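You operate a simulated robot arm through the tools that you are given. There is no shell and no other tool. Be economical: measure what you need, move in short steps, check, and stop when the job is done.

The job below is to be done with a simulated robot arm. You get a single attempt, and the scene is never put back.

## Task
Set the tension to MID, finish winding the roll in the winder and put it in the PARCELS tray.
Fine: then feed a new sheet and lay the back roll of the two in the winder.

Only the result counts: the job must be done as asked and must still hold three seconds after the hand-in. Knocking over, shifting, dropping, spilling or breaking anything else fails it. Flat cloth is picked up by pressing the open fingertips on it (5 to 10 N) and closing them slowly along it; thin cloth reads only 2 to 8 mm in the jaws.

## Robot
A 7-joint arm with a two-finger parallel gripper, fixed in place. Base frame: the origin is at the foot of the arm, x ahead of it, y to its left, z up; the work surface is at about z = 0.9. Readings come in m, rad, newtons and seconds.
With the tool pointing down near the work surface it reaches from about 0.24 to 0.68 m from the base axis. Its first joint turns from -1.152 to 1.152 rad. Payload 2.4 kg.
The tool frame sits at the grasp point between the pads (the TCP): z along the fingers, y along the line on which they close. The tips reach 0.03 m beyond it. Largest opening 0.094 m; finger width 0.028, thickness 0.01; the body of the gripper, 0.05 by 0.096 m, starts 0.055 m behind the TCP.
Orientation is that of the tool frame in the base frame, as a unit quaternion [x, y, z, w]. With the fingers straight down and closing along the base's y, the tool's x points along the base's -x, its y along +y and its z along -z.

## Interface
- The arm moves only by the tool drive_tool. Its argument "increments" is a list of rows, each an object (a shift or turn left out is 0, a gripper value left out holds the last) with "gripper": the opening, from 0 (shut) to 1 (fully open); "offset": the shift along the base's x, y, z in mm, a list of three; "delta_rot": the turn, a rotation vector about the base's x, y, z in rad, a list of three. In form: [{"gripper": gripper, "offset": [tx, ty, tz], "delta_rot": [rx, ry, rz]}, ...]. A call has 1 to 12 rows; each row is the pose to reach, as a shift and turn from the pose commanded when the call began. Each row takes 0.2 s and may step no farther than 0.05 m and 0.15 rad from the row before; otherwise, or with a gripper value out of range, the whole call is refused. A pose out of reach is approached as far as the arm can. The call stops where the force on the tool passes 40 N (or 10 N more than at its start, if that is more) or the arm is blocked; 0.2 s more then pass. Each finger travels about 0.153 m/s and halts on what it meets, pressing with about 21 N; the grip force reading is that of the motor and also rises with nothing between the fingers. The clock runs only during rows and for 0.2 s after the last one: add rows that repeat a pose to give the fingers time. The reply holds the time, the measured pose of the TCP, the force on the tool along the base axes, the opening and the grip force, in the units named above and with some noise, with the torque about the TCP (base axes, N m) and any sound that the robot's microphone picked up.
- Cameras (640 x 400 px; columns grow to the right, rows downward): "scene" is fixed at [0.0367, 0.4728, 1.4468]; the picture's right is [-0.76, -0.65, 0.00], its down [-0.37, 0.44, -0.82] and it looks along [0.53, -0.62, -0.58] (base axes); focal length 214 px, centre (320, 200). "wrist" rides on the gripper at [0.076, 0.014, -0.102] in the tool frame; the picture's right is [-0.18, 0.98, 0.00], its down [-0.75, -0.14, -0.64] and it looks along [-0.63, -0.12, 0.77] (tool axes); focal length 243 px, centre (320, 200). There is no depth. A picture from a camera that has moved, and an enlarged one, comes with that camera's place and axes in the base frame and with its lens.
- capture(camera): a new picture of that camera. No time passes.
- inspect(camera, box): a new picture of the part [left, top, right, bottom] of that camera's present view, enlarged. No time passes.
- job_done(): hands the job in; it is judged then, once.

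Go step by step. Nothing tells you positions but the pictures and the camera data: compare them with the known pose of the tool, close in by small moves and look again before you grip or let go. The budget is 120 turns and 68 pictures, counting those below and the enlarged ones. Unless the task says otherwise, let go and move clear before handing in, and close with one line.

The tools are called after "Emit:" by a JSON object that holds its "api" and its "payload". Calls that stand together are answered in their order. drive_tool: Moves the arm, as the interface text tells. Its arguments: {"type":"object","properties":{"increments":{"type":"array","items":{"type":"object","properties":{"gripper":{"type":"number"},"offset":{"type":"array","items":{"type":"number"}},"delta_rot":{"type":"array","items":{"type":"number"}}}}}},"required":["increments"]} The other tools are called the same way: capture (camera) takes a picture; inspect (camera, box) takes an enlarged picture of a part of a camera's view; job_done () hands the job in.

At the start:

```text
time_s: 0.0
position: [0.3237, 0.1245, 1.2593]
tcp_rot: [0.0, 1.0, 0.0, 0.0]
ft_force: [0.5, -0.1, 0.5]
torque: [0.0, -0.02, -0.01]
grip_width: 0.0943
grip_force: 0.1
```

scene: 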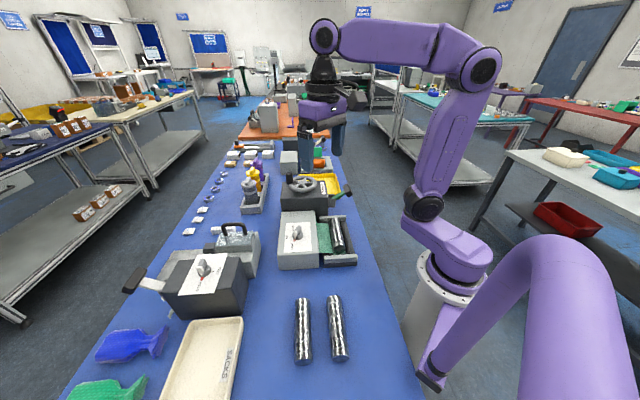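
wrist: 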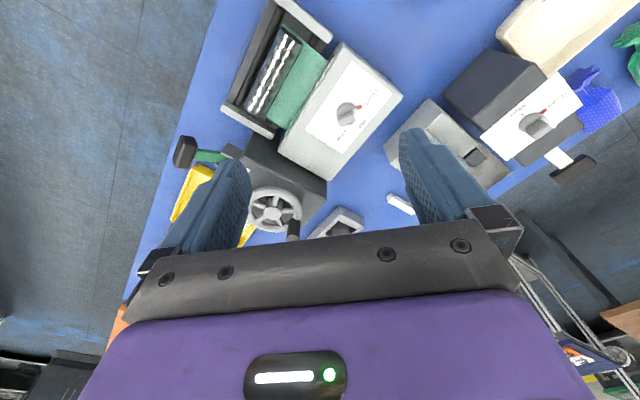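

I see a bench with a winder (dial box, roll and green sheet), a second dial box, a handwheel, trays and two spare rolls. I will look closer at these first.

Emit:
{"api": "inspect", "payload": {"camera": "scene", "box": [220, 140, 380, 280]}}

Emit:
{"api": "inspect", "payload": {"camera": "scene", "box": [60, 210, 380, 400]}}

Emit:
{"api": "inspect", "payload": {"camera": "wrist", "box": [160, 0, 420, 250]}}

```text
2.86 times, centred on (300, 210) of scene
camera zoom: at [0.0367, 0.4728, 1.4468], right [-0.76, -0.65, 0.0], down [-0.37, 0.44, -0.82], along [0.53, -0.62, -0.58], focal length 613 px, centre (377, 171)
```

zoom: 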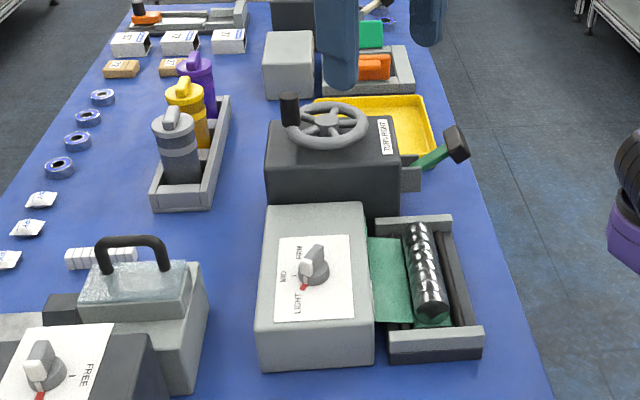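

```text
2.00 times, centred on (220, 305) of scene
camera zoom: at [0.0367, 0.4728, 1.4468], right [-0.76, -0.65, 0.0], down [-0.37, 0.44, -0.82], along [0.53, -0.62, -0.58], focal length 429 px, centre (520, -10)
```

zoom: 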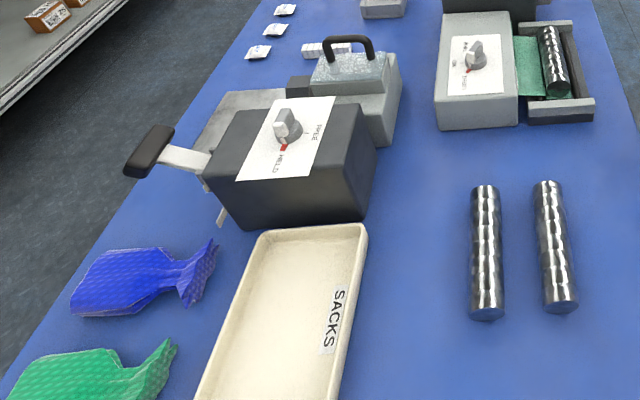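

```text
1.60 times, centred on (290, 125) of wrist
camera zoom: at [0.2462, 0.1389, 1.3616], right [0.18, 0.98, 0.0], down [0.75, -0.14, 0.64], along [0.63, -0.12, -0.77], focal length 388 px, centre (368, 320)
```

zoom: 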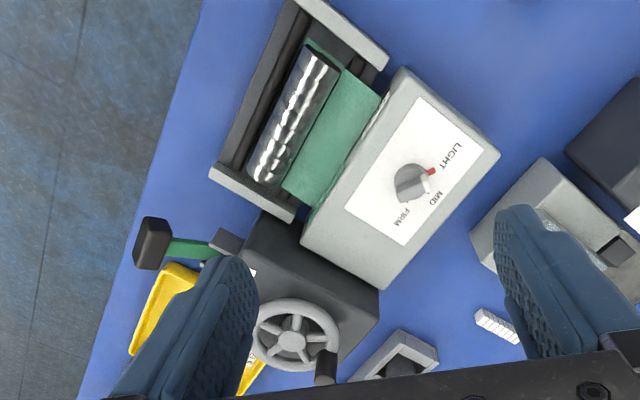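

The winder's dial points at LIGHT near (0.386, 0.16, 1.0). I need to read the labels and find PARCELS before moving.

Emit:
{"api": "inspect", "payload": {"camera": "scene", "box": [270, 150, 360, 206]}}

Emit:
{"api": "inspect", "payload": {"camera": "scene", "box": [270, 205, 370, 275]}}

Emit:
{"api": "inspect", "payload": {"camera": "scene", "box": [150, 290, 350, 400]}}

Emit:
{"api": "inspect", "payload": {"camera": "wrist", "box": [160, 130, 360, 250]}}

```text
7.11 times, centred on (315, 178) of scene
camera zoom: at [0.0367, 0.4728, 1.4468], right [-0.76, -0.65, 0.0], down [-0.37, 0.44, -0.82], along [0.53, -0.62, -0.58], focal length 1525 px, centre (356, 356)
```

zoom: 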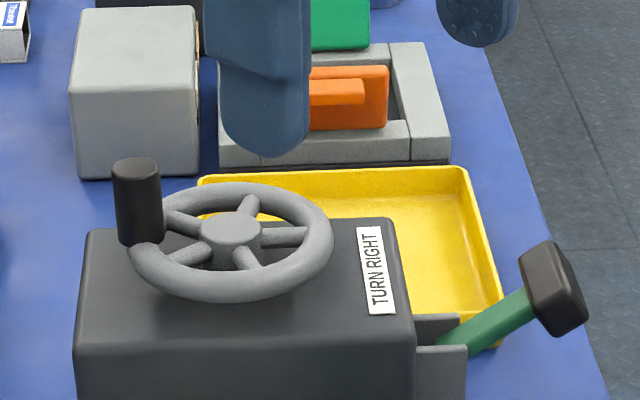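

```text
5.71 times, centred on (320, 240) of scene
camera zoom: at [0.0367, 0.4728, 1.4468], right [-0.76, -0.65, 0.0], down [-0.37, 0.44, -0.82], along [0.53, -0.62, -0.58], focal length 1226 px, centre (320, -29)
```

zoom: 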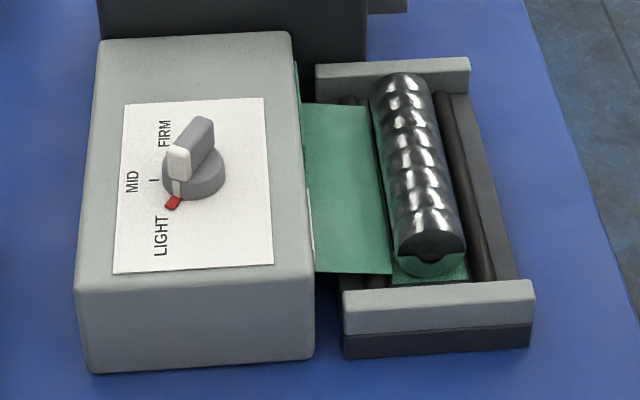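

```text
3.20 times, centred on (250, 345) of scene
camera zoom: at [0.0367, 0.4728, 1.4468], right [-0.76, -0.65, 0.0], down [-0.37, 0.44, -0.82], along [0.53, -0.62, -0.58], focal length 686 px, centre (544, -264)
```

zoom: 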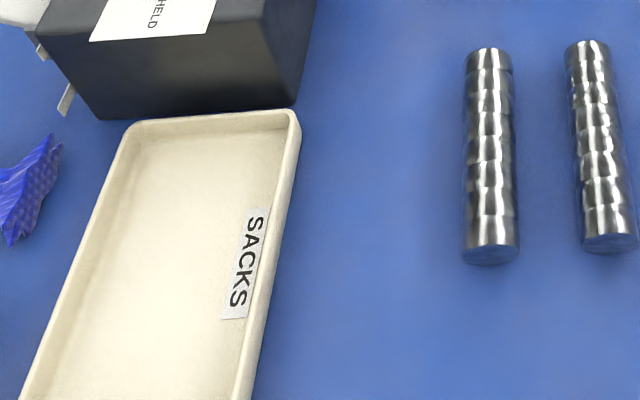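

```text
3.20 times, centred on (260, 190) of wrist
camera zoom: at [0.2462, 0.1389, 1.3616], right [0.18, 0.98, 0.0], down [0.75, -0.14, 0.64], along [0.63, -0.12, -0.77], focal length 776 px, centre (512, 232)
```

zoom: 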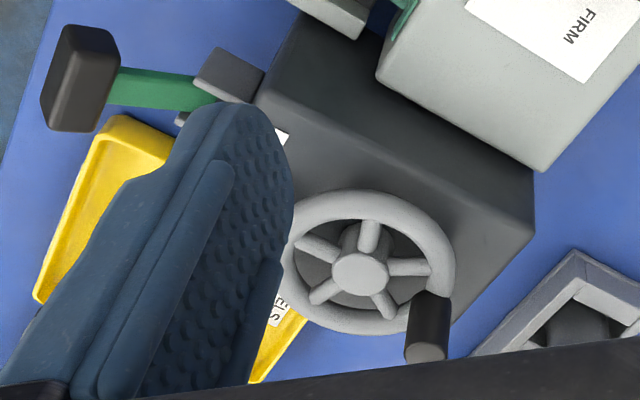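

Text on the winder reads from the robot's side, so "back" is the side away from the arm. MID lies at about 45° and the red pointer now sits near 97°. I'll go above the knob, turned so the fingers can close across its bar.

Emit:
{"api": "drive_tool", "payload": {"increments": [{"offset": [6, 3, -12], "delta_rot": [0, 0, 0.1425]}, {"offset": [12, 6, -24], "delta_rot": [0, 0, 0.285]}, {"offset": [18, 9, -36], "delta_rot": [0, 0, 0.4275]}, {"offset": [24, 12, -48], "delta_rot": [0, 0, 0.57]}, {"offset": [30, 15, -60], "delta_rot": [0, 0, 0.7125]}, {"offset": [36, 18, -72], "delta_rot": [0, 0, 0.855]}, {"offset": [42, 21, -84], "delta_rot": [0, 0, 0.9975]}, {"offset": [48, 24, -96], "delta_rot": [0, 0, 1.14]}, {"offset": [52, 28, -108], "delta_rot": [0, 0, 1.2825]}, {"offset": [56, 32, -116], "delta_rot": [0, 0, 1.425]}, {"offset": [60, 36, -120], "delta_rot": [0, 0, 1.5675]}, {"offset": [62, 37, -120], "delta_rot": [0, 0, 1.7]}]}}

Emit:
{"api": "capture", "payload": {"camera": "wrist"}}

Emit:
{"api": "capture", "payload": {"camera": "scene"}}

```text
time_s: 2.6
position: [0.3834, 0.1624, 1.1394]
tcp_rot: [0.752, -0.659, 0.0, 0.0]
ft_force: [-0.6, 1.2, 0.4]
torque: [-0.03, -0.04, -0.03]
grip_width: 0.094
grip_force: 0.0
```

```text
58 pictures are left
camera wrist: at [0.3783, 0.0848, 1.2411], right [-1.0, 0.05, 0.0], down [0.04, 0.77, 0.64], along [0.03, 0.64, -0.77], focal length 243 px, centre (320, 200)
```

wrist: 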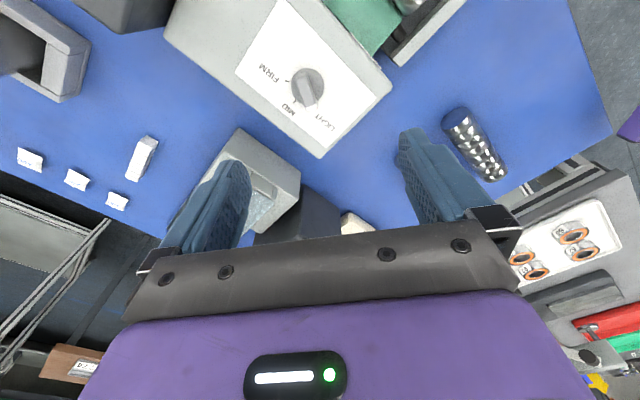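

```text
57 pictures are left
```

scene: 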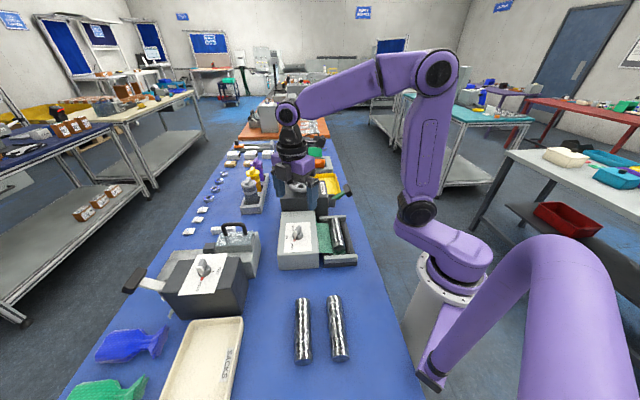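

The knob is visible now near (308, 85) in the wrist view; I'll enlarge it to fix position and bar direction.

Emit:
{"api": "inspect", "payload": {"camera": "wrist", "box": [220, 20, 400, 140]}}

```text
3.33 times, centred on (310, 80) of wrist
camera zoom: at [0.3783, 0.0848, 1.2411], right [-1.0, 0.05, 0.0], down [0.04, 0.77, 0.64], along [0.03, 0.64, -0.77], focal length 809 px, centre (353, 600)
```

zoom: 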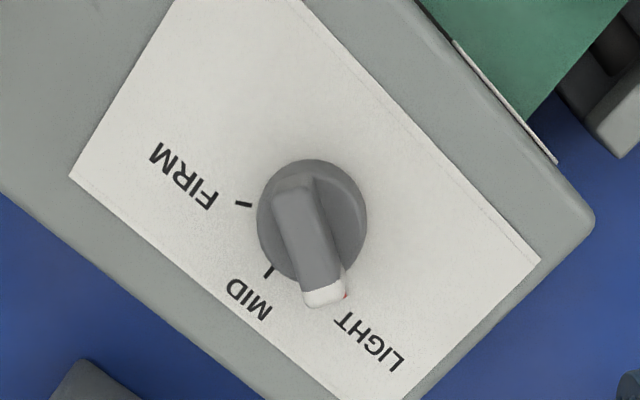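

The knob's centre works out at about (0.392, 0.149), with the bar at roughly 102° and its top near z = 1.007. I'll centre over it and come down partway to check.

Emit:
{"api": "drive_tool", "payload": {"increments": [{"offset": [9, -13, -20], "delta_rot": [0, 0, 0.08], "gripper": 0.5}, {"offset": [9, -13, -50], "delta_rot": [0, 0, 0.08]}, {"offset": [9, -13, -80], "delta_rot": [0, 0, 0.08]}, {"offset": [9, -13, -80], "delta_rot": [0, 0, 0.08]}]}}

Emit:
{"api": "capture", "payload": {"camera": "wrist"}}

Emit:
{"api": "inspect", "payload": {"camera": "scene", "box": [260, 180, 360, 250]}}

```text
time_s: 3.6
position: [0.3945, 0.149, 1.0585]
tcp_rot: [0.777, -0.629, 0.001, 0.0]
ft_force: [-0.4, -0.1, 0.1]
torque: [0.01, 0.0, 0.0]
grip_width: 0.047
grip_force: 0.0
```

```text
55 pictures are left
camera wrist: at [0.3953, 0.0711, 1.161], right [-1.0, -0.02, 0.0], down [-0.02, 0.77, 0.64], along [-0.02, 0.64, -0.77], focal length 243 px, centre (320, 200)
```

wrist: 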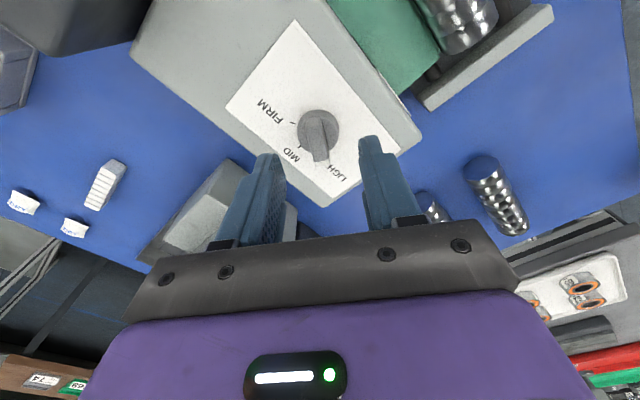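

```text
5.71 times, centred on (310, 215) of scene
camera zoom: at [0.0367, 0.4728, 1.4468], right [-0.76, -0.65, 0.0], down [-0.37, 0.44, -0.82], along [0.53, -0.62, -0.58], focal length 1226 px, centre (377, 114)
```

zoom: 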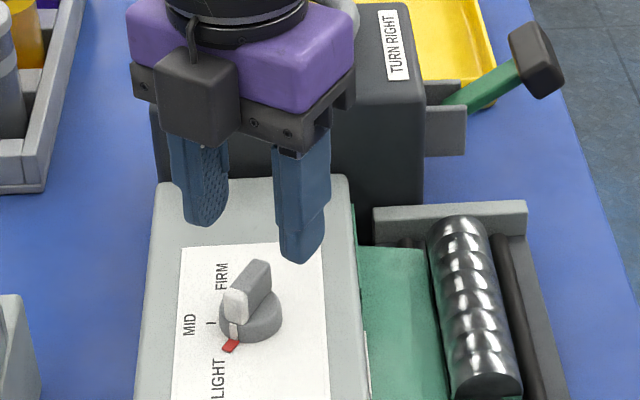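

The knob sits at about (0.3935, 0.1465), nearly below the tool. I'll lower and close on the bar.

Emit:
{"api": "drive_tool", "payload": {"increments": [{"offset": [-1, -2.5, -10]}, {"offset": [-1, -2.5, -22]}, {"offset": [-1, -2.5, -31]}, {"offset": [-1, -2.5, -31]}, {"offset": [-1, -2.5, -31], "gripper": 0.3}, {"offset": [-1, -2.5, -31], "gripper": 0.2}, {"offset": [-1, -2.5, -31], "gripper": 0.1}, {"offset": [-1, -2.5, -31], "gripper": 0.05}]}}

Emit:
{"api": "inspect", "payload": {"camera": "wrist", "box": [240, 70, 440, 200]}}

```text
time_s: 5.4
position: [0.3967, 0.1479, 1.0307]
tcp_rot: [0.777, -0.63, 0.001, -0.003]
ft_force: [16.9, 2.4, -1.9]
torque: [0.27, -0.42, -0.11]
grip_width: 0.0147
grip_force: 9.0
```

```text
3.08 times, centred on (340, 135) of wrist
camera zoom: at [0.3963, 0.069, 1.1316], right [-1.0, -0.02, 0.0], down [-0.02, 0.76, 0.64], along [-0.01, 0.64, -0.77], focal length 746 px, centre (258, 400)
```

zoom: 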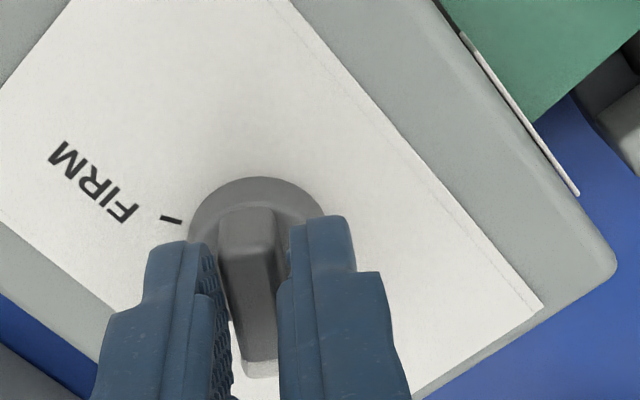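

The fingers touch the bar slightly off centre (17 N along x, tool pushed 3 mm to +x). I'll shift +x to relieve it and close fully.

Emit:
{"api": "drive_tool", "payload": {"increments": [{"offset": [2, 0, 0], "gripper": 0.08}, {"offset": [3.5, 0, 0], "gripper": 0.05}, {"offset": [3.5, 0, 0], "gripper": 0.03}, {"offset": [3.5, 0, 0], "gripper": 0.0}, {"offset": [3.5, 0, 0], "gripper": 0.0}]}}

```text
time_s: 6.6
position: [0.3974, 0.1464, 1.0283]
tcp_rot: [0.776, -0.63, 0.0, 0.0]
ft_force: [4.4, 4.8, 16.9]
torque: [0.72, 0.1, 0.02]
grip_width: 0.0119
grip_force: 44.5
```

The bar is gripped (11.9 mm). Now I turn it clockwise by about 57° toward MID.

Emit:
{"api": "drive_tool", "payload": {"increments": [{"offset": [0, 0, 1], "delta_rot": [0, 0, -0.12]}, {"offset": [0, 0, 1], "delta_rot": [0, 0, -0.24]}, {"offset": [0, 0, 1], "delta_rot": [0, 0, -0.36]}, {"offset": [0, 0, 1], "delta_rot": [0, 0, -0.48]}, {"offset": [0, 0, 1], "delta_rot": [0, 0, -0.6]}, {"offset": [0, 0, 1], "delta_rot": [0, 0, -0.72]}, {"offset": [0, 0, 1], "delta_rot": [0, 0, -0.84]}, {"offset": [0, 0, 1], "delta_rot": [0, 0, -0.96]}, {"offset": [0, 0, 1], "delta_rot": [0, 0, -0.99]}, {"offset": [0, 0, 1], "delta_rot": [0, 0, -0.99]}]}}

Emit:
{"api": "inspect", "payload": {"camera": "scene", "box": [260, 200, 360, 270]}}

```text
time_s: 8.0
position: [0.3928, 0.1491, 1.0284]
tcp_rot: [-0.526, 0.85, 0.003, -0.007]
ft_force: [-7.8, 0.7, 8.1]
torque: [0.51, -0.07, 0.04]
grip_width: 0.0115
grip_force: 44.9
stopped in row 6: the force on the tool passed its limit at 42 N (the readings are from after the stop); the commanded pose is now the measured one
```

```text
5.71 times, centred on (310, 235) of scene
camera zoom: at [0.0364, 0.4728, 1.4468], right [-0.76, -0.65, 0.0], down [-0.37, 0.44, -0.82], along [0.53, -0.62, -0.58], focal length 1226 px, centre (377, 0)
```

zoom: 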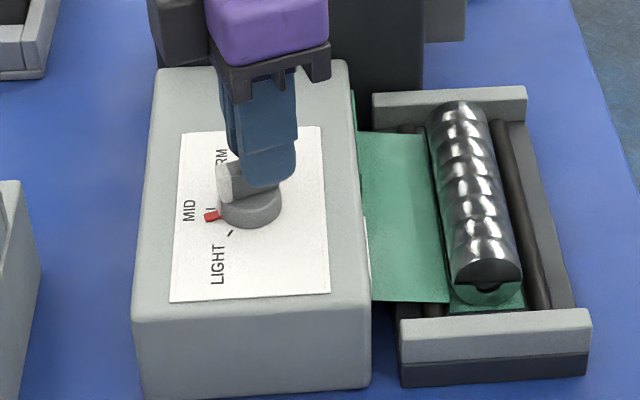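

The pointer is just short of MID's tick; the stop was from side force since my grip is a little off the axis. I'll continue in small turns.

Emit:
{"api": "drive_tool", "payload": {"increments": [{"offset": [0, 0, 0], "delta_rot": [0, 0, -0.07]}, {"offset": [-0.5, 0.5, 0], "delta_rot": [0, 0, -0.14]}, {"offset": [-1, 1, 0], "delta_rot": [0, 0, -0.21]}, {"offset": [-1, 1, 0], "delta_rot": [0, 0, -0.21]}]}}

Emit:
{"api": "inspect", "payload": {"camera": "scene", "box": [285, 225, 325, 253]}}

Emit:
{"api": "inspect", "payload": {"camera": "wrist", "box": [240, 70, 440, 200]}}

```text
time_s: 9.0
position: [0.392, 0.1491, 1.0284]
tcp_rot: [-0.434, 0.901, 0.003, -0.009]
ft_force: [-22.0, -4.6, 16.4]
torque: [0.68, -0.14, 0.08]
grip_width: 0.012
grip_force: 45.4
```

```text
14.29 times, centred on (305, 239) of scene
camera zoom: at [0.0358, 0.4726, 1.4469], right [-0.76, -0.65, 0.0], down [-0.37, 0.44, -0.82], along [0.53, -0.62, -0.58], focal length 3064 px, centre (534, -357)
```

zoom: 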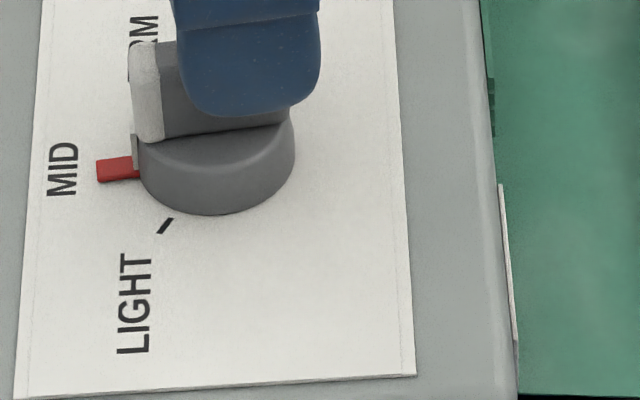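

```text
3.08 times, centred on (340, 135) of wrist
camera zoom: at [0.3333, 0.0981, 1.1318], right [-0.65, 0.76, 0.01], down [0.59, 0.5, 0.63], along [0.47, 0.42, -0.78], focal length 746 px, centre (258, 400)
```

zoom: 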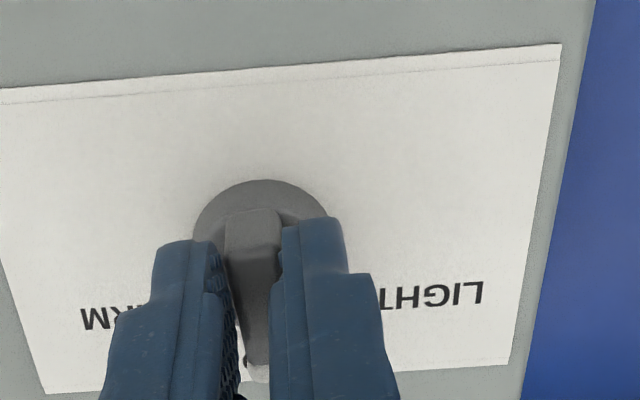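

The pointer is on MID, about 3° short of the tick's centre. A last small turn, then a check.

Emit:
{"api": "drive_tool", "payload": {"increments": [{"offset": [-1, 0, 0], "delta_rot": [0, 0, -0.04]}, {"offset": [-1.5, 0, 0], "delta_rot": [0, 0, -0.08]}, {"offset": [-1.5, 0, 0], "delta_rot": [0, 0, -0.08]}]}}

Emit:
{"api": "inspect", "payload": {"camera": "scene", "box": [285, 225, 325, 253]}}

```text
time_s: 9.8
position: [0.3908, 0.1501, 1.0288]
tcp_rot: [-0.397, 0.918, 0.003, -0.006]
ft_force: [-6.2, 4.1, -3.0]
torque: [-1.03, 1.08, 0.03]
grip_width: 0.0118
grip_force: 45.5
```

```text
14.29 times, centred on (305, 239) of scene
camera zoom: at [0.0365, 0.473, 1.4467], right [-0.76, -0.65, 0.0], down [-0.37, 0.44, -0.82], along [0.53, -0.62, -0.58], focal length 3064 px, centre (534, -357)
```

zoom: 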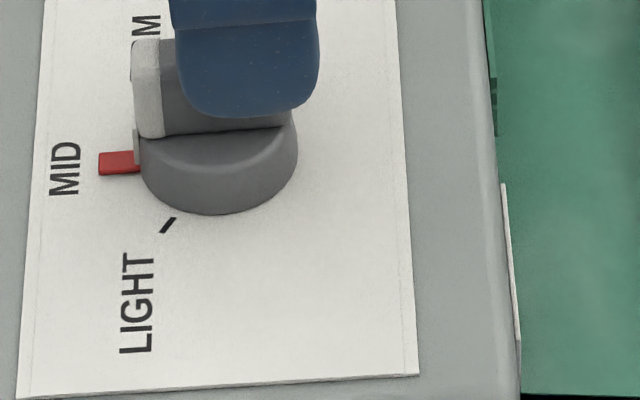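

The pointer is centred on MID. I'll release, lift and move over to view the handwheel, lever and yellow tray.

Emit:
{"api": "drive_tool", "payload": {"increments": [{"gripper": 0.2}, {"gripper": 0.4}, {"gripper": 0.4, "offset": [0, 0, 20]}, {"offset": [0, 0, 60]}, {"offset": [0, 0, 105]}, {"offset": [0, 0, 150]}, {"offset": [15, -35, 170]}, {"offset": [35, -80, 170]}, {"offset": [55, -120, 170]}, {"offset": [75, -160, 170]}, {"offset": [88, -190, 170]}, {"offset": [88, -190, 170]}]}}

Emit:
{"api": "capture", "payload": {"camera": "wrist"}}

Emit:
{"api": "inspect", "payload": {"camera": "scene", "box": [260, 160, 370, 280]}}

```text
time_s: 12.4
position: [0.4792, -0.038, 1.1977]
tcp_rot: [-0.398, 0.917, 0.003, -0.006]
ft_force: [0.1, -0.5, -0.3]
torque: [0.02, -0.01, -0.01]
grip_width: 0.0377
grip_force: 0.0
```

```text
48 pictures are left
camera wrist: at [0.4167, -0.0846, 1.3006], right [-0.59, 0.81, 0.01], down [0.63, 0.45, 0.64], along [0.51, 0.38, -0.77], focal length 243 px, centre (320, 200)
```

wrist: 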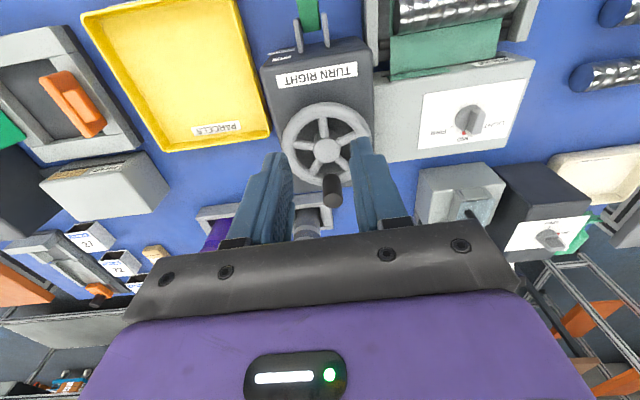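

```text
3.33 times, centred on (315, 220) of scene
camera zoom: at [0.0367, 0.4728, 1.4468], right [-0.76, -0.65, 0.0], down [-0.37, 0.44, -0.82], along [0.53, -0.62, -0.58], focal length 715 px, centre (337, 133)
```

zoom: 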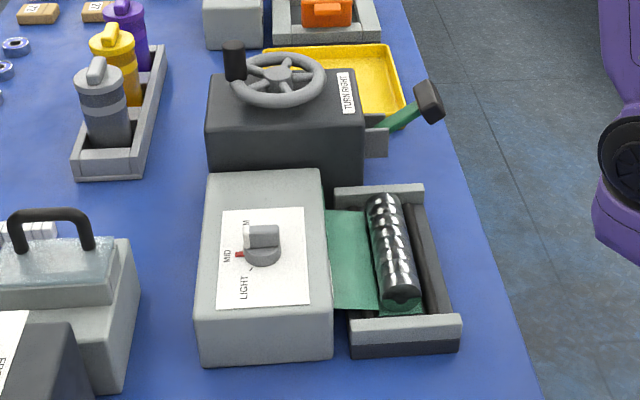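

The yellow tray is labelled PARCELS and the dial reads MID. The wheel's hub is near (0.519, 0.002, 1.047); I'll enlarge the wheel and the lever.

Emit:
{"api": "inspect", "payload": {"camera": "wrist", "box": [230, 90, 430, 215]}}

Emit:
{"api": "inspect", "payload": {"camera": "wrist", "box": [240, 0, 560, 120]}}

```text
3.20 times, centred on (330, 152) of wrist
camera zoom: at [0.4167, -0.0846, 1.3006], right [-0.59, 0.81, 0.01], down [0.63, 0.45, 0.64], along [0.51, 0.38, -0.77], focal length 776 px, centre (288, 352)
```

zoom: 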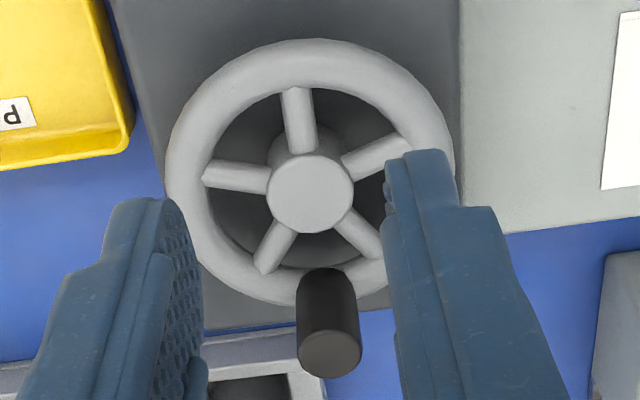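

```text
2.00 times, centred on (400, 60) of wrist
camera zoom: at [0.4167, -0.0846, 1.3006], right [-0.59, 0.81, 0.01], down [0.63, 0.45, 0.64], along [0.51, 0.38, -0.77], focal length 485 px, centre (160, 480)
```

zoom: 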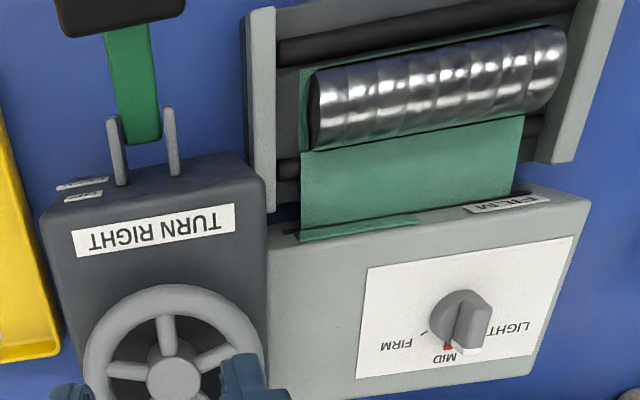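

The peg stands at about (0.547, 0.031), 22 mm thick, top at z ≈ 1.09. I'll go over it with the fingers half open and check alignment.

Emit:
{"api": "drive_tool", "payload": {"increments": [{"offset": [34, 35, 0], "gripper": 0.6}, {"offset": [68, 69, 0]}, {"offset": [68, 69, -30]}, {"offset": [68, 69, -60]}, {"offset": [68, 69, -60]}]}}

Emit:
{"api": "capture", "payload": {"camera": "wrist"}}

```text
time_s: 13.6
position: [0.5472, 0.0311, 1.1382]
tcp_rot: [-0.398, 0.917, 0.004, -0.006]
ft_force: [-0.2, 0.5, -0.8]
torque: [-0.02, 0.06, -0.01]
grip_width: 0.0563
grip_force: 0.1
```

```text
44 pictures are left
camera wrist: at [0.4841, -0.016, 1.2409], right [-0.59, 0.81, 0.01], down [0.63, 0.45, 0.64], along [0.51, 0.38, -0.77], focal length 243 px, centre (320, 200)
```

wrist: 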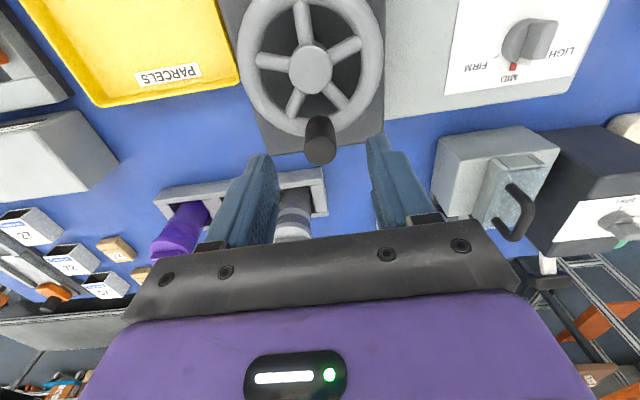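

Alignment is good (peg at 0.5477, 0.032). Lowering and gripping the peg.

Emit:
{"api": "drive_tool", "payload": {"increments": [{"offset": [0.5, 1, -20]}, {"offset": [0.5, 1, -44]}, {"offset": [0.5, 1, -44], "gripper": 0.4}, {"offset": [0.5, 1, -44], "gripper": 0.3}, {"offset": [0.5, 1, -44], "gripper": 0.2}, {"offset": [0.5, 1, -44], "gripper": 0.2}]}}

```text
time_s: 15.0
position: [0.5472, 0.0304, 1.0953]
tcp_rot: [-0.398, 0.917, 0.003, -0.005]
ft_force: [-1.1, 0.4, -3.9]
torque: [-0.31, -0.85, -0.02]
grip_width: 0.0238
grip_force: 45.2
```

The peg is held. I'll turn clockwise a quarter turn and watch the forces.

Emit:
{"api": "drive_tool", "payload": {"increments": [{"offset": [6.6, -8.4, 0]}, {"offset": [10.8, -18.2, 0]}, {"offset": [12.3, -28.8, 0]}, {"offset": [11, -39.5, 0]}, {"offset": [7, -49.4, 0]}, {"offset": [0.5, -57.9, 0]}]}}

Emit:
{"api": "inspect", "payload": {"camera": "scene", "box": [260, 160, 370, 280]}}

```text
time_s: 16.4
position: [0.5481, -0.0324, 1.0947]
tcp_rot: [-0.397, 0.918, 0.001, -0.006]
ft_force: [1.0, 1.2, 7.6]
torque: [-0.48, -0.66, -0.1]
grip_width: 0.023
grip_force: 44.7
```

```text
3.33 times, centred on (315, 220) of scene
camera zoom: at [0.0365, 0.4729, 1.4468], right [-0.76, -0.65, 0.0], down [-0.37, 0.44, -0.82], along [0.53, -0.62, -0.58], focal length 715 px, centre (337, 133)
```

zoom: 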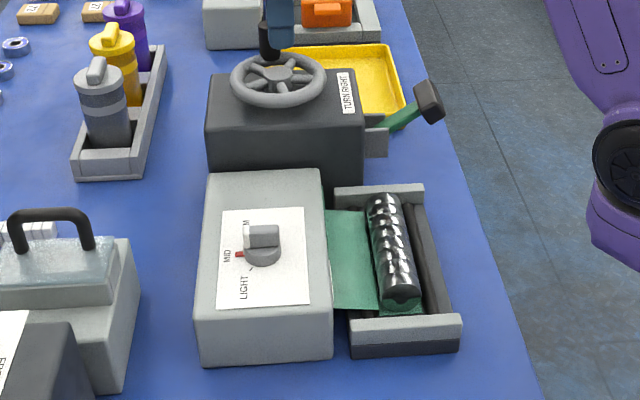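

The wheel turns easily. I'll give it a full further turn.

Emit:
{"api": "drive_tool", "payload": {"increments": [{"offset": [-18.2, -10.8, 0]}, {"offset": [-39.5, -11, 0]}, {"offset": [-57.9, -0.5, 0]}, {"offset": [-68.7, 17.7, 0]}, {"offset": [-68.9, 39, 0]}, {"offset": [-58.4, 57.4, 0]}, {"offset": [-40.2, 68.2, 0]}, {"offset": [-18.9, 68.4, 0]}, {"offset": [-0.5, 57.9, 0]}, {"offset": [10.3, 39.7, 0]}, {"offset": [10.5, 18.4, 0]}, {"offset": [0, 0, 0]}]}}

Emit:
{"api": "inspect", "payload": {"camera": "scene", "box": [260, 160, 370, 280]}}

```text
time_s: 17.1
position: [0.5061, -0.053, 1.0943]
tcp_rot: [-0.386, 0.923, -0.005, -0.006]
ft_force: [0.8, -20.1, -2.5]
torque: [-0.17, -0.21, -0.39]
grip_width: 0.0268
grip_force: 7.8
stopped in row 3: the force on the tool passed its limit at 45 N (the readings are from after the stop); the commanded pose is now the measured one
```

```text
3.33 times, centred on (315, 220) of scene
camera zoom: at [0.0368, 0.4721, 1.447], right [-0.76, -0.65, 0.0], down [-0.37, 0.44, -0.82], along [0.53, -0.62, -0.58], focal length 715 px, centre (337, 133)
```

zoom: 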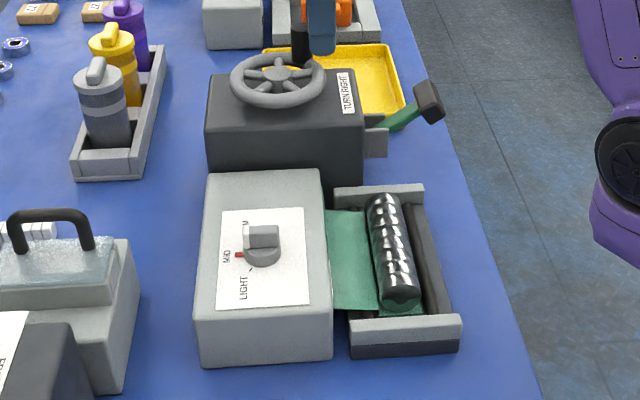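

The peg has shifted in the pads; holding the orientation fixed doesn't suit this part of the circle. I'll look at where it sits.

Emit:
{"api": "inspect", "payload": {"camera": "wrist", "box": [200, 20, 440, 240]}}

```text
1.82 times, centred on (320, 130) of wrist
camera zoom: at [0.4423, -0.0964, 1.1974], right [-0.57, 0.82, -0.01], down [0.63, 0.45, 0.63], along [0.52, 0.36, -0.77], focal length 441 px, centre (320, 327)
```

zoom: 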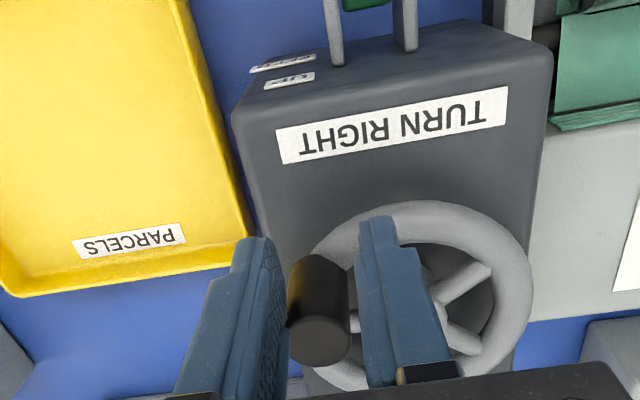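

The peg is near (0.520, -0.043), 17 mm off the pads' middle. I'll open, recentre, turn the hand so the fingers close along the rim, and grip again; then turn the hand along with the wheel.

Emit:
{"api": "drive_tool", "payload": {"increments": [{"gripper": 0.55}, {"offset": [7, 5, 0]}, {"offset": [13.5, 10, 0]}, {"offset": [13.5, 10, 0], "delta_rot": [0, 0, 0.14]}, {"offset": [13.5, 10, 0], "delta_rot": [0, 0, 0.28]}, {"offset": [13.5, 10, 0], "delta_rot": [0, 0, 0.42]}, {"offset": [13.5, 10, 0], "delta_rot": [0, 0, 0.56]}, {"offset": [13.5, 10, 0], "delta_rot": [0, 0, 0.7]}, {"offset": [13.5, 10, 0], "delta_rot": [0, 0, 0.8]}, {"offset": [13.5, 10, 0], "delta_rot": [0, 0, 0.8]}]}}

Emit:
{"api": "capture", "payload": {"camera": "wrist"}}

```text
time_s: 19.3
position: [0.5191, -0.0378, 1.0933]
tcp_rot: [0.719, -0.695, 0.005, 0.004]
ft_force: [-0.2, -0.2, -0.2]
torque: [0.03, -0.01, 0.03]
grip_width: 0.0519
grip_force: 0.2
```

```text
40 pictures are left
camera wrist: at [0.5062, -0.1136, 1.197], right [-0.99, 0.15, 0.0], down [0.12, 0.77, 0.63], along [0.1, 0.63, -0.77], focal length 243 px, centre (320, 200)
```

wrist: 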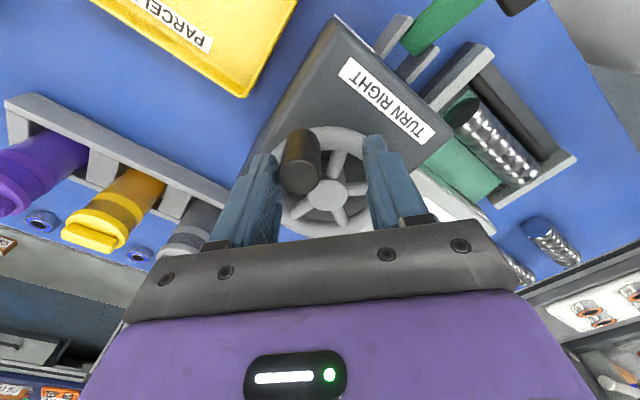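

The peg is at about (0.528, -0.042). I'll shift onto it, align and grip.

Emit:
{"api": "drive_tool", "payload": {"increments": [{"offset": [8.5, -4, 0], "delta_rot": [0, 0, 0.14]}, {"offset": [8.5, -4, 0], "delta_rot": [0, 0, 0.16], "gripper": 0.4}, {"offset": [8.5, -4, 0], "delta_rot": [0, 0, 0.16], "gripper": 0.3}, {"offset": [8.5, -4, 0], "delta_rot": [0, 0, 0.16], "gripper": 0.15}, {"offset": [8.5, -4, 0], "delta_rot": [0, 0, 0.16], "gripper": 0.15}]}}

```text
time_s: 20.5
position: [0.5281, -0.0411, 1.0938]
tcp_rot: [0.771, -0.637, 0.006, 0.004]
ft_force: [4.0, -1.5, 1.9]
torque: [-0.18, 0.5, -0.13]
grip_width: 0.0236
grip_force: 45.1
```

The peg is held squarely. Now I turn about 96° clockwise, rotating the hand with it.

Emit:
{"api": "drive_tool", "payload": {"increments": [{"offset": [-5.8, -0.9, 0], "delta_rot": [0, 0, -0.1396]}, {"offset": [-11.7, -0.9, 0], "delta_rot": [0, 0, -0.2793]}, {"offset": [-17.5, -0.1, 0], "delta_rot": [0, 0, -0.4189]}, {"offset": [-23.2, 1.4, 0], "delta_rot": [0, 0, -0.5585]}, {"offset": [-28.5, 3.8, 0], "delta_rot": [0, 0, -0.6981]}, {"offset": [-33.5, 6.8, 0], "delta_rot": [0, 0, -0.8378]}, {"offset": [-38.1, 10.6, 0], "delta_rot": [0, 0, -0.9774]}, {"offset": [-42.1, 14.9, 0], "delta_rot": [0, 0, -1.117]}, {"offset": [-45.4, 19.7, 0], "delta_rot": [0, 0, -1.2566]}, {"offset": [-48, 25, 0], "delta_rot": [0, 0, -1.3963]}, {"offset": [-49.9, 30.6, 0], "delta_rot": [0, 0, -1.5359]}, {"offset": [-50.9, 36.3, 0], "delta_rot": [0, 0, -1.6755]}]}}

```text
time_s: 23.1
position: [0.4755, -0.006, 1.094]
tcp_rot: [-0.041, 0.999, -0.001, -0.009]
ft_force: [-25.0, -11.2, -0.6]
torque: [0.25, 0.05, -0.25]
grip_width: 0.0233
grip_force: 45.3
```

The wheel fits a circle centred (0.5175, 0.000) with radius 42.5 mm. Continuing with that corrected circle.

Emit:
{"api": "drive_tool", "payload": {"increments": [{"offset": [-2.2, 5.5, 0], "delta_rot": [0, 0, -0.1396]}, {"offset": [-1.8, 11.4, 0], "delta_rot": [0, 0, -0.2793]}, {"offset": [-0.6, 17.2, 0], "delta_rot": [0, 0, -0.4189]}, {"offset": [1.5, 22.8, 0], "delta_rot": [0, 0, -0.5585]}, {"offset": [4.3, 28, 0], "delta_rot": [0, 0, -0.6981]}, {"offset": [7.7, 32.8, 0], "delta_rot": [0, 0, -0.8378]}, {"offset": [11.9, 37.1, 0], "delta_rot": [0, 0, -0.9774]}, {"offset": [16.5, 40.7, 0], "delta_rot": [0, 0, -1.117]}, {"offset": [21.7, 43.7, 0], "delta_rot": [0, 0, -1.2566]}, {"offset": [27.2, 45.9, 0], "delta_rot": [0, 0, -1.3963]}, {"offset": [32.9, 47.4, 0], "delta_rot": [0, 0, -1.5359]}, {"offset": [38.8, 48, 0], "delta_rot": [0, 0, -1.6755]}]}}

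Emit:
{"api": "inspect", "payload": {"camera": "scene", "box": [260, 160, 370, 280]}}

```text
time_s: 25.7
position: [0.5178, 0.0492, 1.0946]
tcp_rot: [0.714, 0.7, 0.005, -0.006]
ft_force: [-2.8, 25.7, -5.6]
torque: [0.49, 0.66, 0.01]
grip_width: 0.0234
grip_force: 45.0
```

```text
3.33 times, centred on (315, 220) of scene
camera zoom: at [0.0367, 0.4736, 1.4465], right [-0.76, -0.65, 0.0], down [-0.37, 0.44, -0.82], along [0.53, -0.62, -0.58], focal length 715 px, centre (337, 133)
```

zoom: 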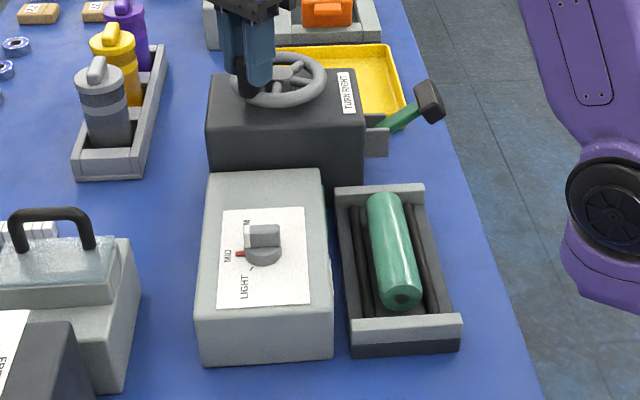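

The sheet is now fully wound: the roll is green and no sheet is left. I'll complete the turn back to the peg's starting place to be sure, listening for a sound.

Emit:
{"api": "drive_tool", "payload": {"increments": [{"offset": [6, 4, 0], "delta_rot": [0, 0, -0.1396]}, {"offset": [11.5, 2.5, 0], "delta_rot": [0, 0, -0.2793]}, {"offset": [17, 0, 0], "delta_rot": [0, 0, -0.4189]}, {"offset": [22, -3, 0], "delta_rot": [0, 0, -0.5585]}, {"offset": [27, -7, 0], "delta_rot": [0, 0, -0.6981]}, {"offset": [31, -11.5, 0], "delta_rot": [0, 0, -0.8378]}]}}

Emit:
{"api": "inspect", "payload": {"camera": "scene", "box": [300, 210, 370, 260]}}

```text
time_s: 27.1
position: [0.5494, 0.036, 1.0952]
tcp_rot: [0.937, 0.35, 0.006, -0.004]
ft_force: [16.1, 25.0, -22.9]
torque: [0.02, -0.71, -0.14]
grip_width: 0.0237
grip_force: 45.5
```

```text
8.00 times, centred on (335, 235) of scene
camera zoom: at [0.0376, 0.4737, 1.4465], right [-0.76, -0.65, 0.0], down [-0.37, 0.44, -0.82], along [0.53, -0.62, -0.58], focal length 1716 px, centre (200, -80)
```

zoom: 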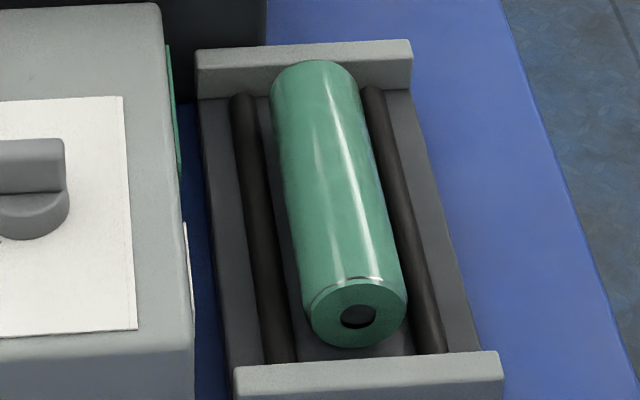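

The winding is done: a neat green roll. I'll let go of the peg, rise, and go to look at the roll.

Emit:
{"api": "drive_tool", "payload": {"increments": [{"gripper": 0.3}, {"gripper": 0.55}, {"offset": [0, 0, 25]}, {"offset": [0, 0, 70]}, {"offset": [0, 0, 110]}, {"offset": [0, 0, 110], "delta_rot": [0, 0, 0.14]}, {"offset": [-20, 0, 110], "delta_rot": [0, 0, 0.28]}, {"offset": [-50, 0, 110], "delta_rot": [0, 0, 0.42]}, {"offset": [-80, 0, 110], "delta_rot": [0, 0, 0.56]}, {"offset": [-110, 0, 110], "delta_rot": [0, 0, 0.7]}, {"offset": [-140, 0, 110], "delta_rot": [0, 0, 0.84]}, {"offset": [-160, 10, 110], "delta_rot": [0, 0, 0.98]}]}}

Emit:
{"api": "drive_tool", "payload": {"increments": [{"offset": [-20, 5, 0], "delta_rot": [0, 0, 0.14]}, {"offset": [-40, 10, -10], "delta_rot": [0, 0, 0.28]}, {"offset": [-60, 15, -20], "delta_rot": [0, 0, 0.42]}, {"offset": [-80, 20, -30], "delta_rot": [0, 0, 0.56]}, {"offset": [-80, 20, -40], "delta_rot": [0, 0, 0.66], "gripper": 0.9}, {"offset": [-80, 20, -40], "delta_rot": [0, 0, 0.66]}]}}

Emit:
{"api": "capture", "payload": {"camera": "wrist"}}

```text
time_s: 29.7
position: [0.3839, 0.0398, 1.2031]
tcp_rot: [0.662, 0.75, 0.004, -0.005]
ft_force: [-1.4, -1.0, -0.4]
torque: [-0.05, 0.04, -0.02]
grip_width: 0.0519
grip_force: 0.1
```

```text
time_s: 31.1
position: [0.3052, 0.0601, 1.1652]
tcp_rot: [0.383, 0.924, 0.001, -0.005]
ft_force: [0.1, -0.1, 0.1]
torque: [-0.01, 0.01, -0.01]
grip_width: 0.0848
grip_force: 0.1
```

```text
37 pictures are left
camera wrist: at [0.2621, 0.123, 1.2674], right [0.83, 0.56, 0.0], down [0.44, -0.64, 0.63], along [0.36, -0.52, -0.77], focal length 243 px, centre (320, 200)
```

wrist: 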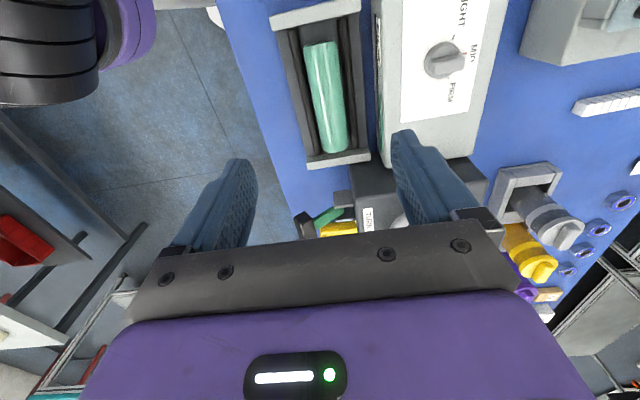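

The roll's middle is near (0.33, 0.045). I'll enlarge for its width, height and the cradle's clearance.

Emit:
{"api": "inspect", "payload": {"camera": "wrist", "box": [250, 0, 410, 200]}}

```text
2.00 times, centred on (330, 100) of wrist
camera zoom: at [0.2621, 0.123, 1.2674], right [0.83, 0.56, 0.0], down [0.44, -0.64, 0.63], along [0.36, -0.52, -0.77], focal length 485 px, centre (300, 400)
```

zoom: 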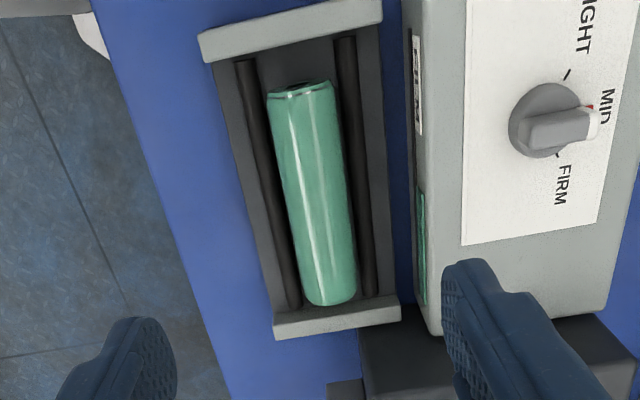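

The roll spans (0.282, 0.097) to (0.372, 0.006), about 35 mm thick, top near z = 0.966. I'll narrow the fingers to 60 mm, go over its middle and check before gripping.

Emit:
{"api": "drive_tool", "payload": {"increments": [{"offset": [12, -5, -20], "gripper": 0.65}, {"offset": [22, -9, -55]}, {"offset": [22, -9, -95]}, {"offset": [22, -9, -130]}, {"offset": [22, -9, -130]}]}}

Emit:
{"api": "capture", "payload": {"camera": "wrist"}}

Emit:
{"api": "inspect", "payload": {"camera": "scene", "box": [280, 180, 380, 270]}}

```text
time_s: 32.3
position: [0.3269, 0.0506, 1.0359]
tcp_rot: [0.384, 0.923, 0.002, -0.006]
ft_force: [0.4, -0.4, 0.0]
torque: [-0.01, 0.01, 0.0]
grip_width: 0.0609
grip_force: 0.0
```

```text
35 pictures are left
camera wrist: at [0.2842, 0.113, 1.1379], right [0.83, 0.56, 0.0], down [0.44, -0.64, 0.63], along [0.35, -0.52, -0.77], focal length 243 px, centre (320, 200)
```

wrist: 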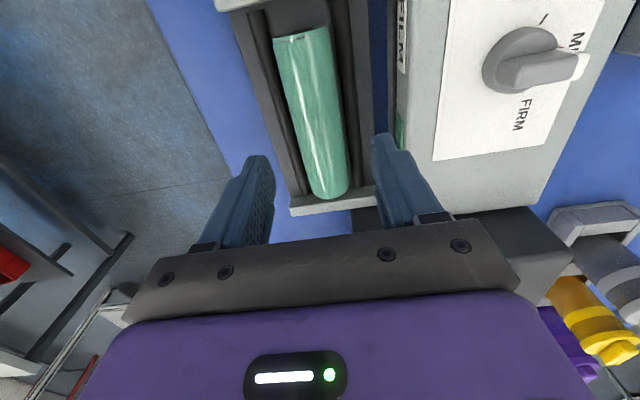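

```text
4.44 times, centred on (330, 225) of scene
camera zoom: at [0.0367, 0.4728, 1.4468], right [-0.76, -0.65, 0.0], down [-0.37, 0.44, -0.82], along [0.53, -0.62, -0.58], focal length 953 px, centre (276, 89)
```

zoom: 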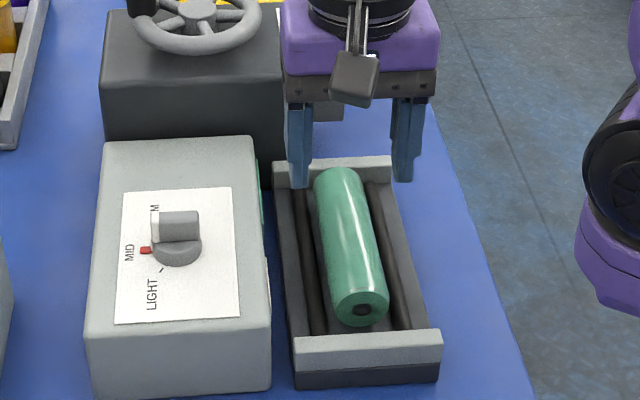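

The tool lies on the roll's axis. I'll descend until the tips are just below the roll's mid-height and close.

Emit:
{"api": "drive_tool", "payload": {"increments": [{"offset": [0, 0, -25]}, {"offset": [0, 0, -50]}, {"offset": [0, 0, -64]}, {"offset": [0, 0, -64]}, {"offset": [0, 0, -64], "gripper": 0.5}, {"offset": [0, 0, -64], "gripper": 0.4}, {"offset": [0, 0, -64], "gripper": 0.3}, {"offset": [0, 0, -64], "gripper": 0.25}, {"offset": [0, 0, -64], "gripper": 0.25}]}}

Emit:
{"api": "inspect", "payload": {"camera": "scene", "box": [280, 180, 380, 270]}}

```text
time_s: 34.3
position: [0.3288, 0.0554, 0.9709]
tcp_rot: [0.383, 0.924, 0.002, -0.006]
ft_force: [-0.6, -0.3, 1.0]
torque: [0.0, 0.05, 0.05]
grip_width: 0.0397
grip_force: 21.2
```

```text
4.44 times, centred on (330, 225) of scene
camera zoom: at [0.0367, 0.4728, 1.4468], right [-0.76, -0.65, 0.0], down [-0.37, 0.44, -0.82], along [0.53, -0.62, -0.58], focal length 953 px, centre (276, 89)
```

zoom: 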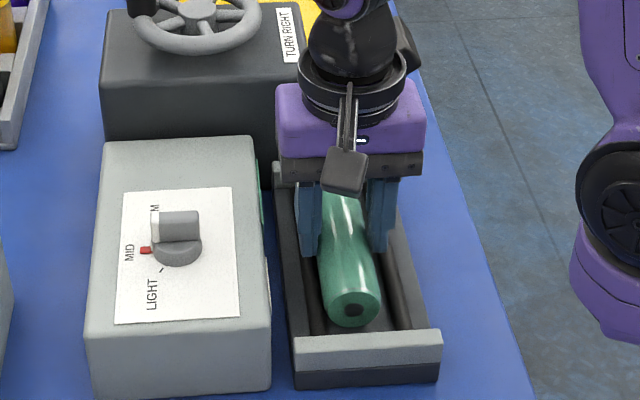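

The roll is gripped at 39.7 mm. I'll lift it straight up and verify it comes along.

Emit:
{"api": "drive_tool", "payload": {"increments": [{"offset": [0, 0, 10]}, {"offset": [0, 0, 30]}, {"offset": [0, 0, 60]}, {"offset": [0, 0, 95]}, {"offset": [0, 0, 130]}, {"offset": [0, 0, 165]}, {"offset": [0, 0, 200]}, {"offset": [0, 0, 200]}]}}

Emit:
{"api": "capture", "payload": {"camera": "scene"}}

```text
time_s: 36.1
position: [0.3283, 0.0512, 1.1706]
tcp_rot: [0.383, 0.924, 0.001, -0.005]
ft_force: [0.1, -0.1, -0.1]
torque: [0.0, -0.02, 0.05]
grip_width: 0.0232
grip_force: 0.1
```

```text
32 pictures are left
```

scene: 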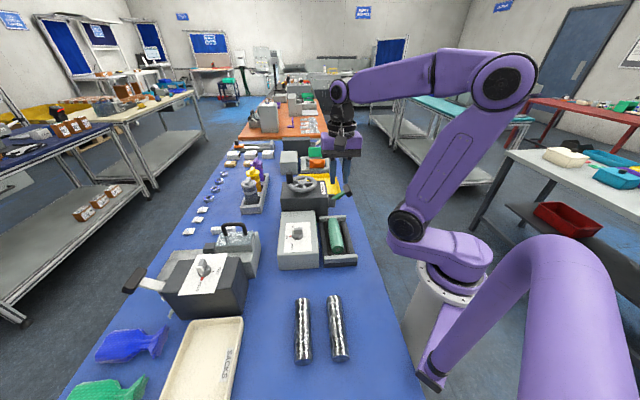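

The pads slipped off over the roll's upper side, and it stayed in the cradle. I'll check how it lies now before a deeper grip.

Emit:
{"api": "inspect", "payload": {"camera": "wrist", "box": [230, 0, 430, 200]}}

Emit:
{"api": "inspect", "payload": {"camera": "scene", "box": [300, 210, 370, 270]}}

```text
2.00 times, centred on (330, 100) of wrist
camera zoom: at [0.2842, 0.1144, 1.2739], right [0.83, 0.56, 0.0], down [0.44, -0.64, 0.63], along [0.35, -0.52, -0.77], focal length 485 px, centre (300, 400)
```

zoom: 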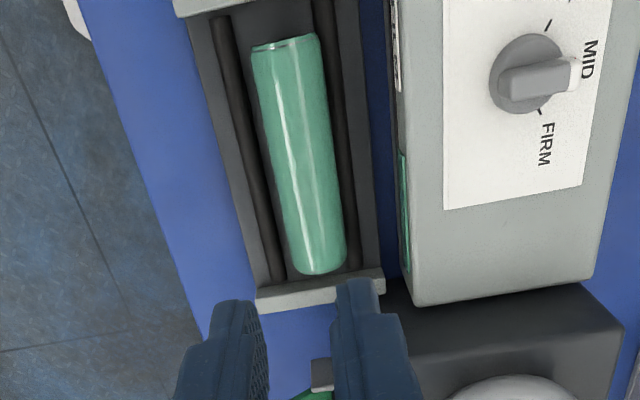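

```text
6.67 times, centred on (335, 240) of scene
camera zoom: at [0.0367, 0.4728, 1.4468], right [-0.76, -0.65, 0.0], down [-0.37, 0.44, -0.82], along [0.53, -0.62, -0.58], focal length 1430 px, centre (220, -67)
```

zoom: 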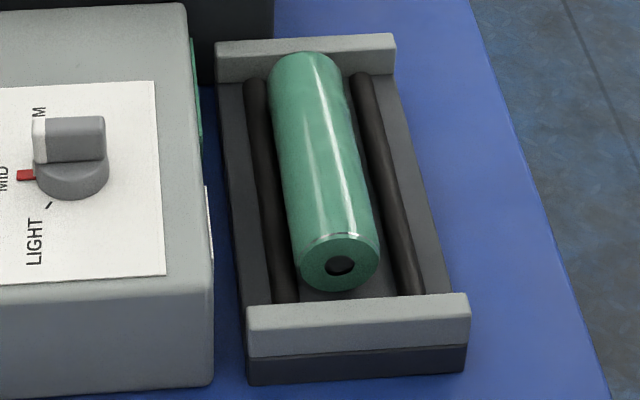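

The roll is 40 mm thick with its axis near z = 0.945, so my tips were only just at mid-height. I'll go about 9 mm deeper, checking for contact with the rollers, before closing.

Emit:
{"api": "drive_tool", "payload": {"increments": [{"offset": [1, 1.5, -50], "gripper": 0.68}, {"offset": [1, 1.5, -100]}, {"offset": [1, 1.5, -145]}, {"offset": [1, 1.5, -180]}, {"offset": [1, 1.5, -200]}, {"offset": [1, 1.5, -205]}, {"offset": [1, 1.5, -209]}, {"offset": [1, 1.5, -209]}]}}

```text
time_s: 37.9
position: [0.3283, 0.0551, 0.9602]
tcp_rot: [0.384, 0.923, 0.002, -0.006]
ft_force: [-0.4, 1.1, 0.2]
torque: [-0.01, -0.01, -0.01]
grip_width: 0.0638
grip_force: 0.1
```

No contact yet with the tips at 0.930. A little lower, then close firmly and lift a short way as a test.

Emit:
{"api": "drive_tool", "payload": {"increments": [{"offset": [0, 0, -2]}, {"offset": [0, 0, -4]}, {"offset": [0, 0, -4], "gripper": 0.55}, {"offset": [0, 0, -4], "gripper": 0.45}, {"offset": [0, 0, -4], "gripper": 0.35}, {"offset": [0, 0, -4], "gripper": 0.2}, {"offset": [0, 0, -4], "gripper": 0.1}, {"offset": [0, 0, -4], "gripper": 0.1}, {"offset": [0, 0, -4], "gripper": 0.1}]}}

```text
time_s: 38.3
position: [0.3305, 0.0545, 0.9587]
tcp_rot: [0.383, 0.924, 0.001, -0.005]
ft_force: [-3.0, 0.9, 14.4]
torque: [-0.46, 0.33, -0.08]
grip_width: 0.0652
grip_force: 0.6
stopped in row 2: the force on the tool passed its limit at 56 N (the readings are from after the stop); the commanded pose is now the measured one
```

The tips touched the rollers at 0.929. I'll rise 3 mm and close there.

Emit:
{"api": "drive_tool", "payload": {"increments": [{"offset": [-0.5, 0, 3]}, {"offset": [-0.5, 0, 3], "gripper": 0.55}, {"offset": [-0.5, 0, 3], "gripper": 0.45}, {"offset": [-0.5, 0, 3], "gripper": 0.35}, {"offset": [-0.5, 0, 3], "gripper": 0.2}, {"offset": [-0.5, 0, 3], "gripper": 0.1}, {"offset": [-0.5, 0, 3], "gripper": 0.1}, {"offset": [-0.5, 0, 3], "gripper": 0.1}]}}

```text
time_s: 40.1
position: [0.3303, 0.0552, 0.9615]
tcp_rot: [0.383, 0.924, 0.001, -0.006]
ft_force: [-3.1, -2.3, 3.0]
torque: [-0.05, 0.05, 0.14]
grip_width: 0.0396
grip_force: 21.5
```

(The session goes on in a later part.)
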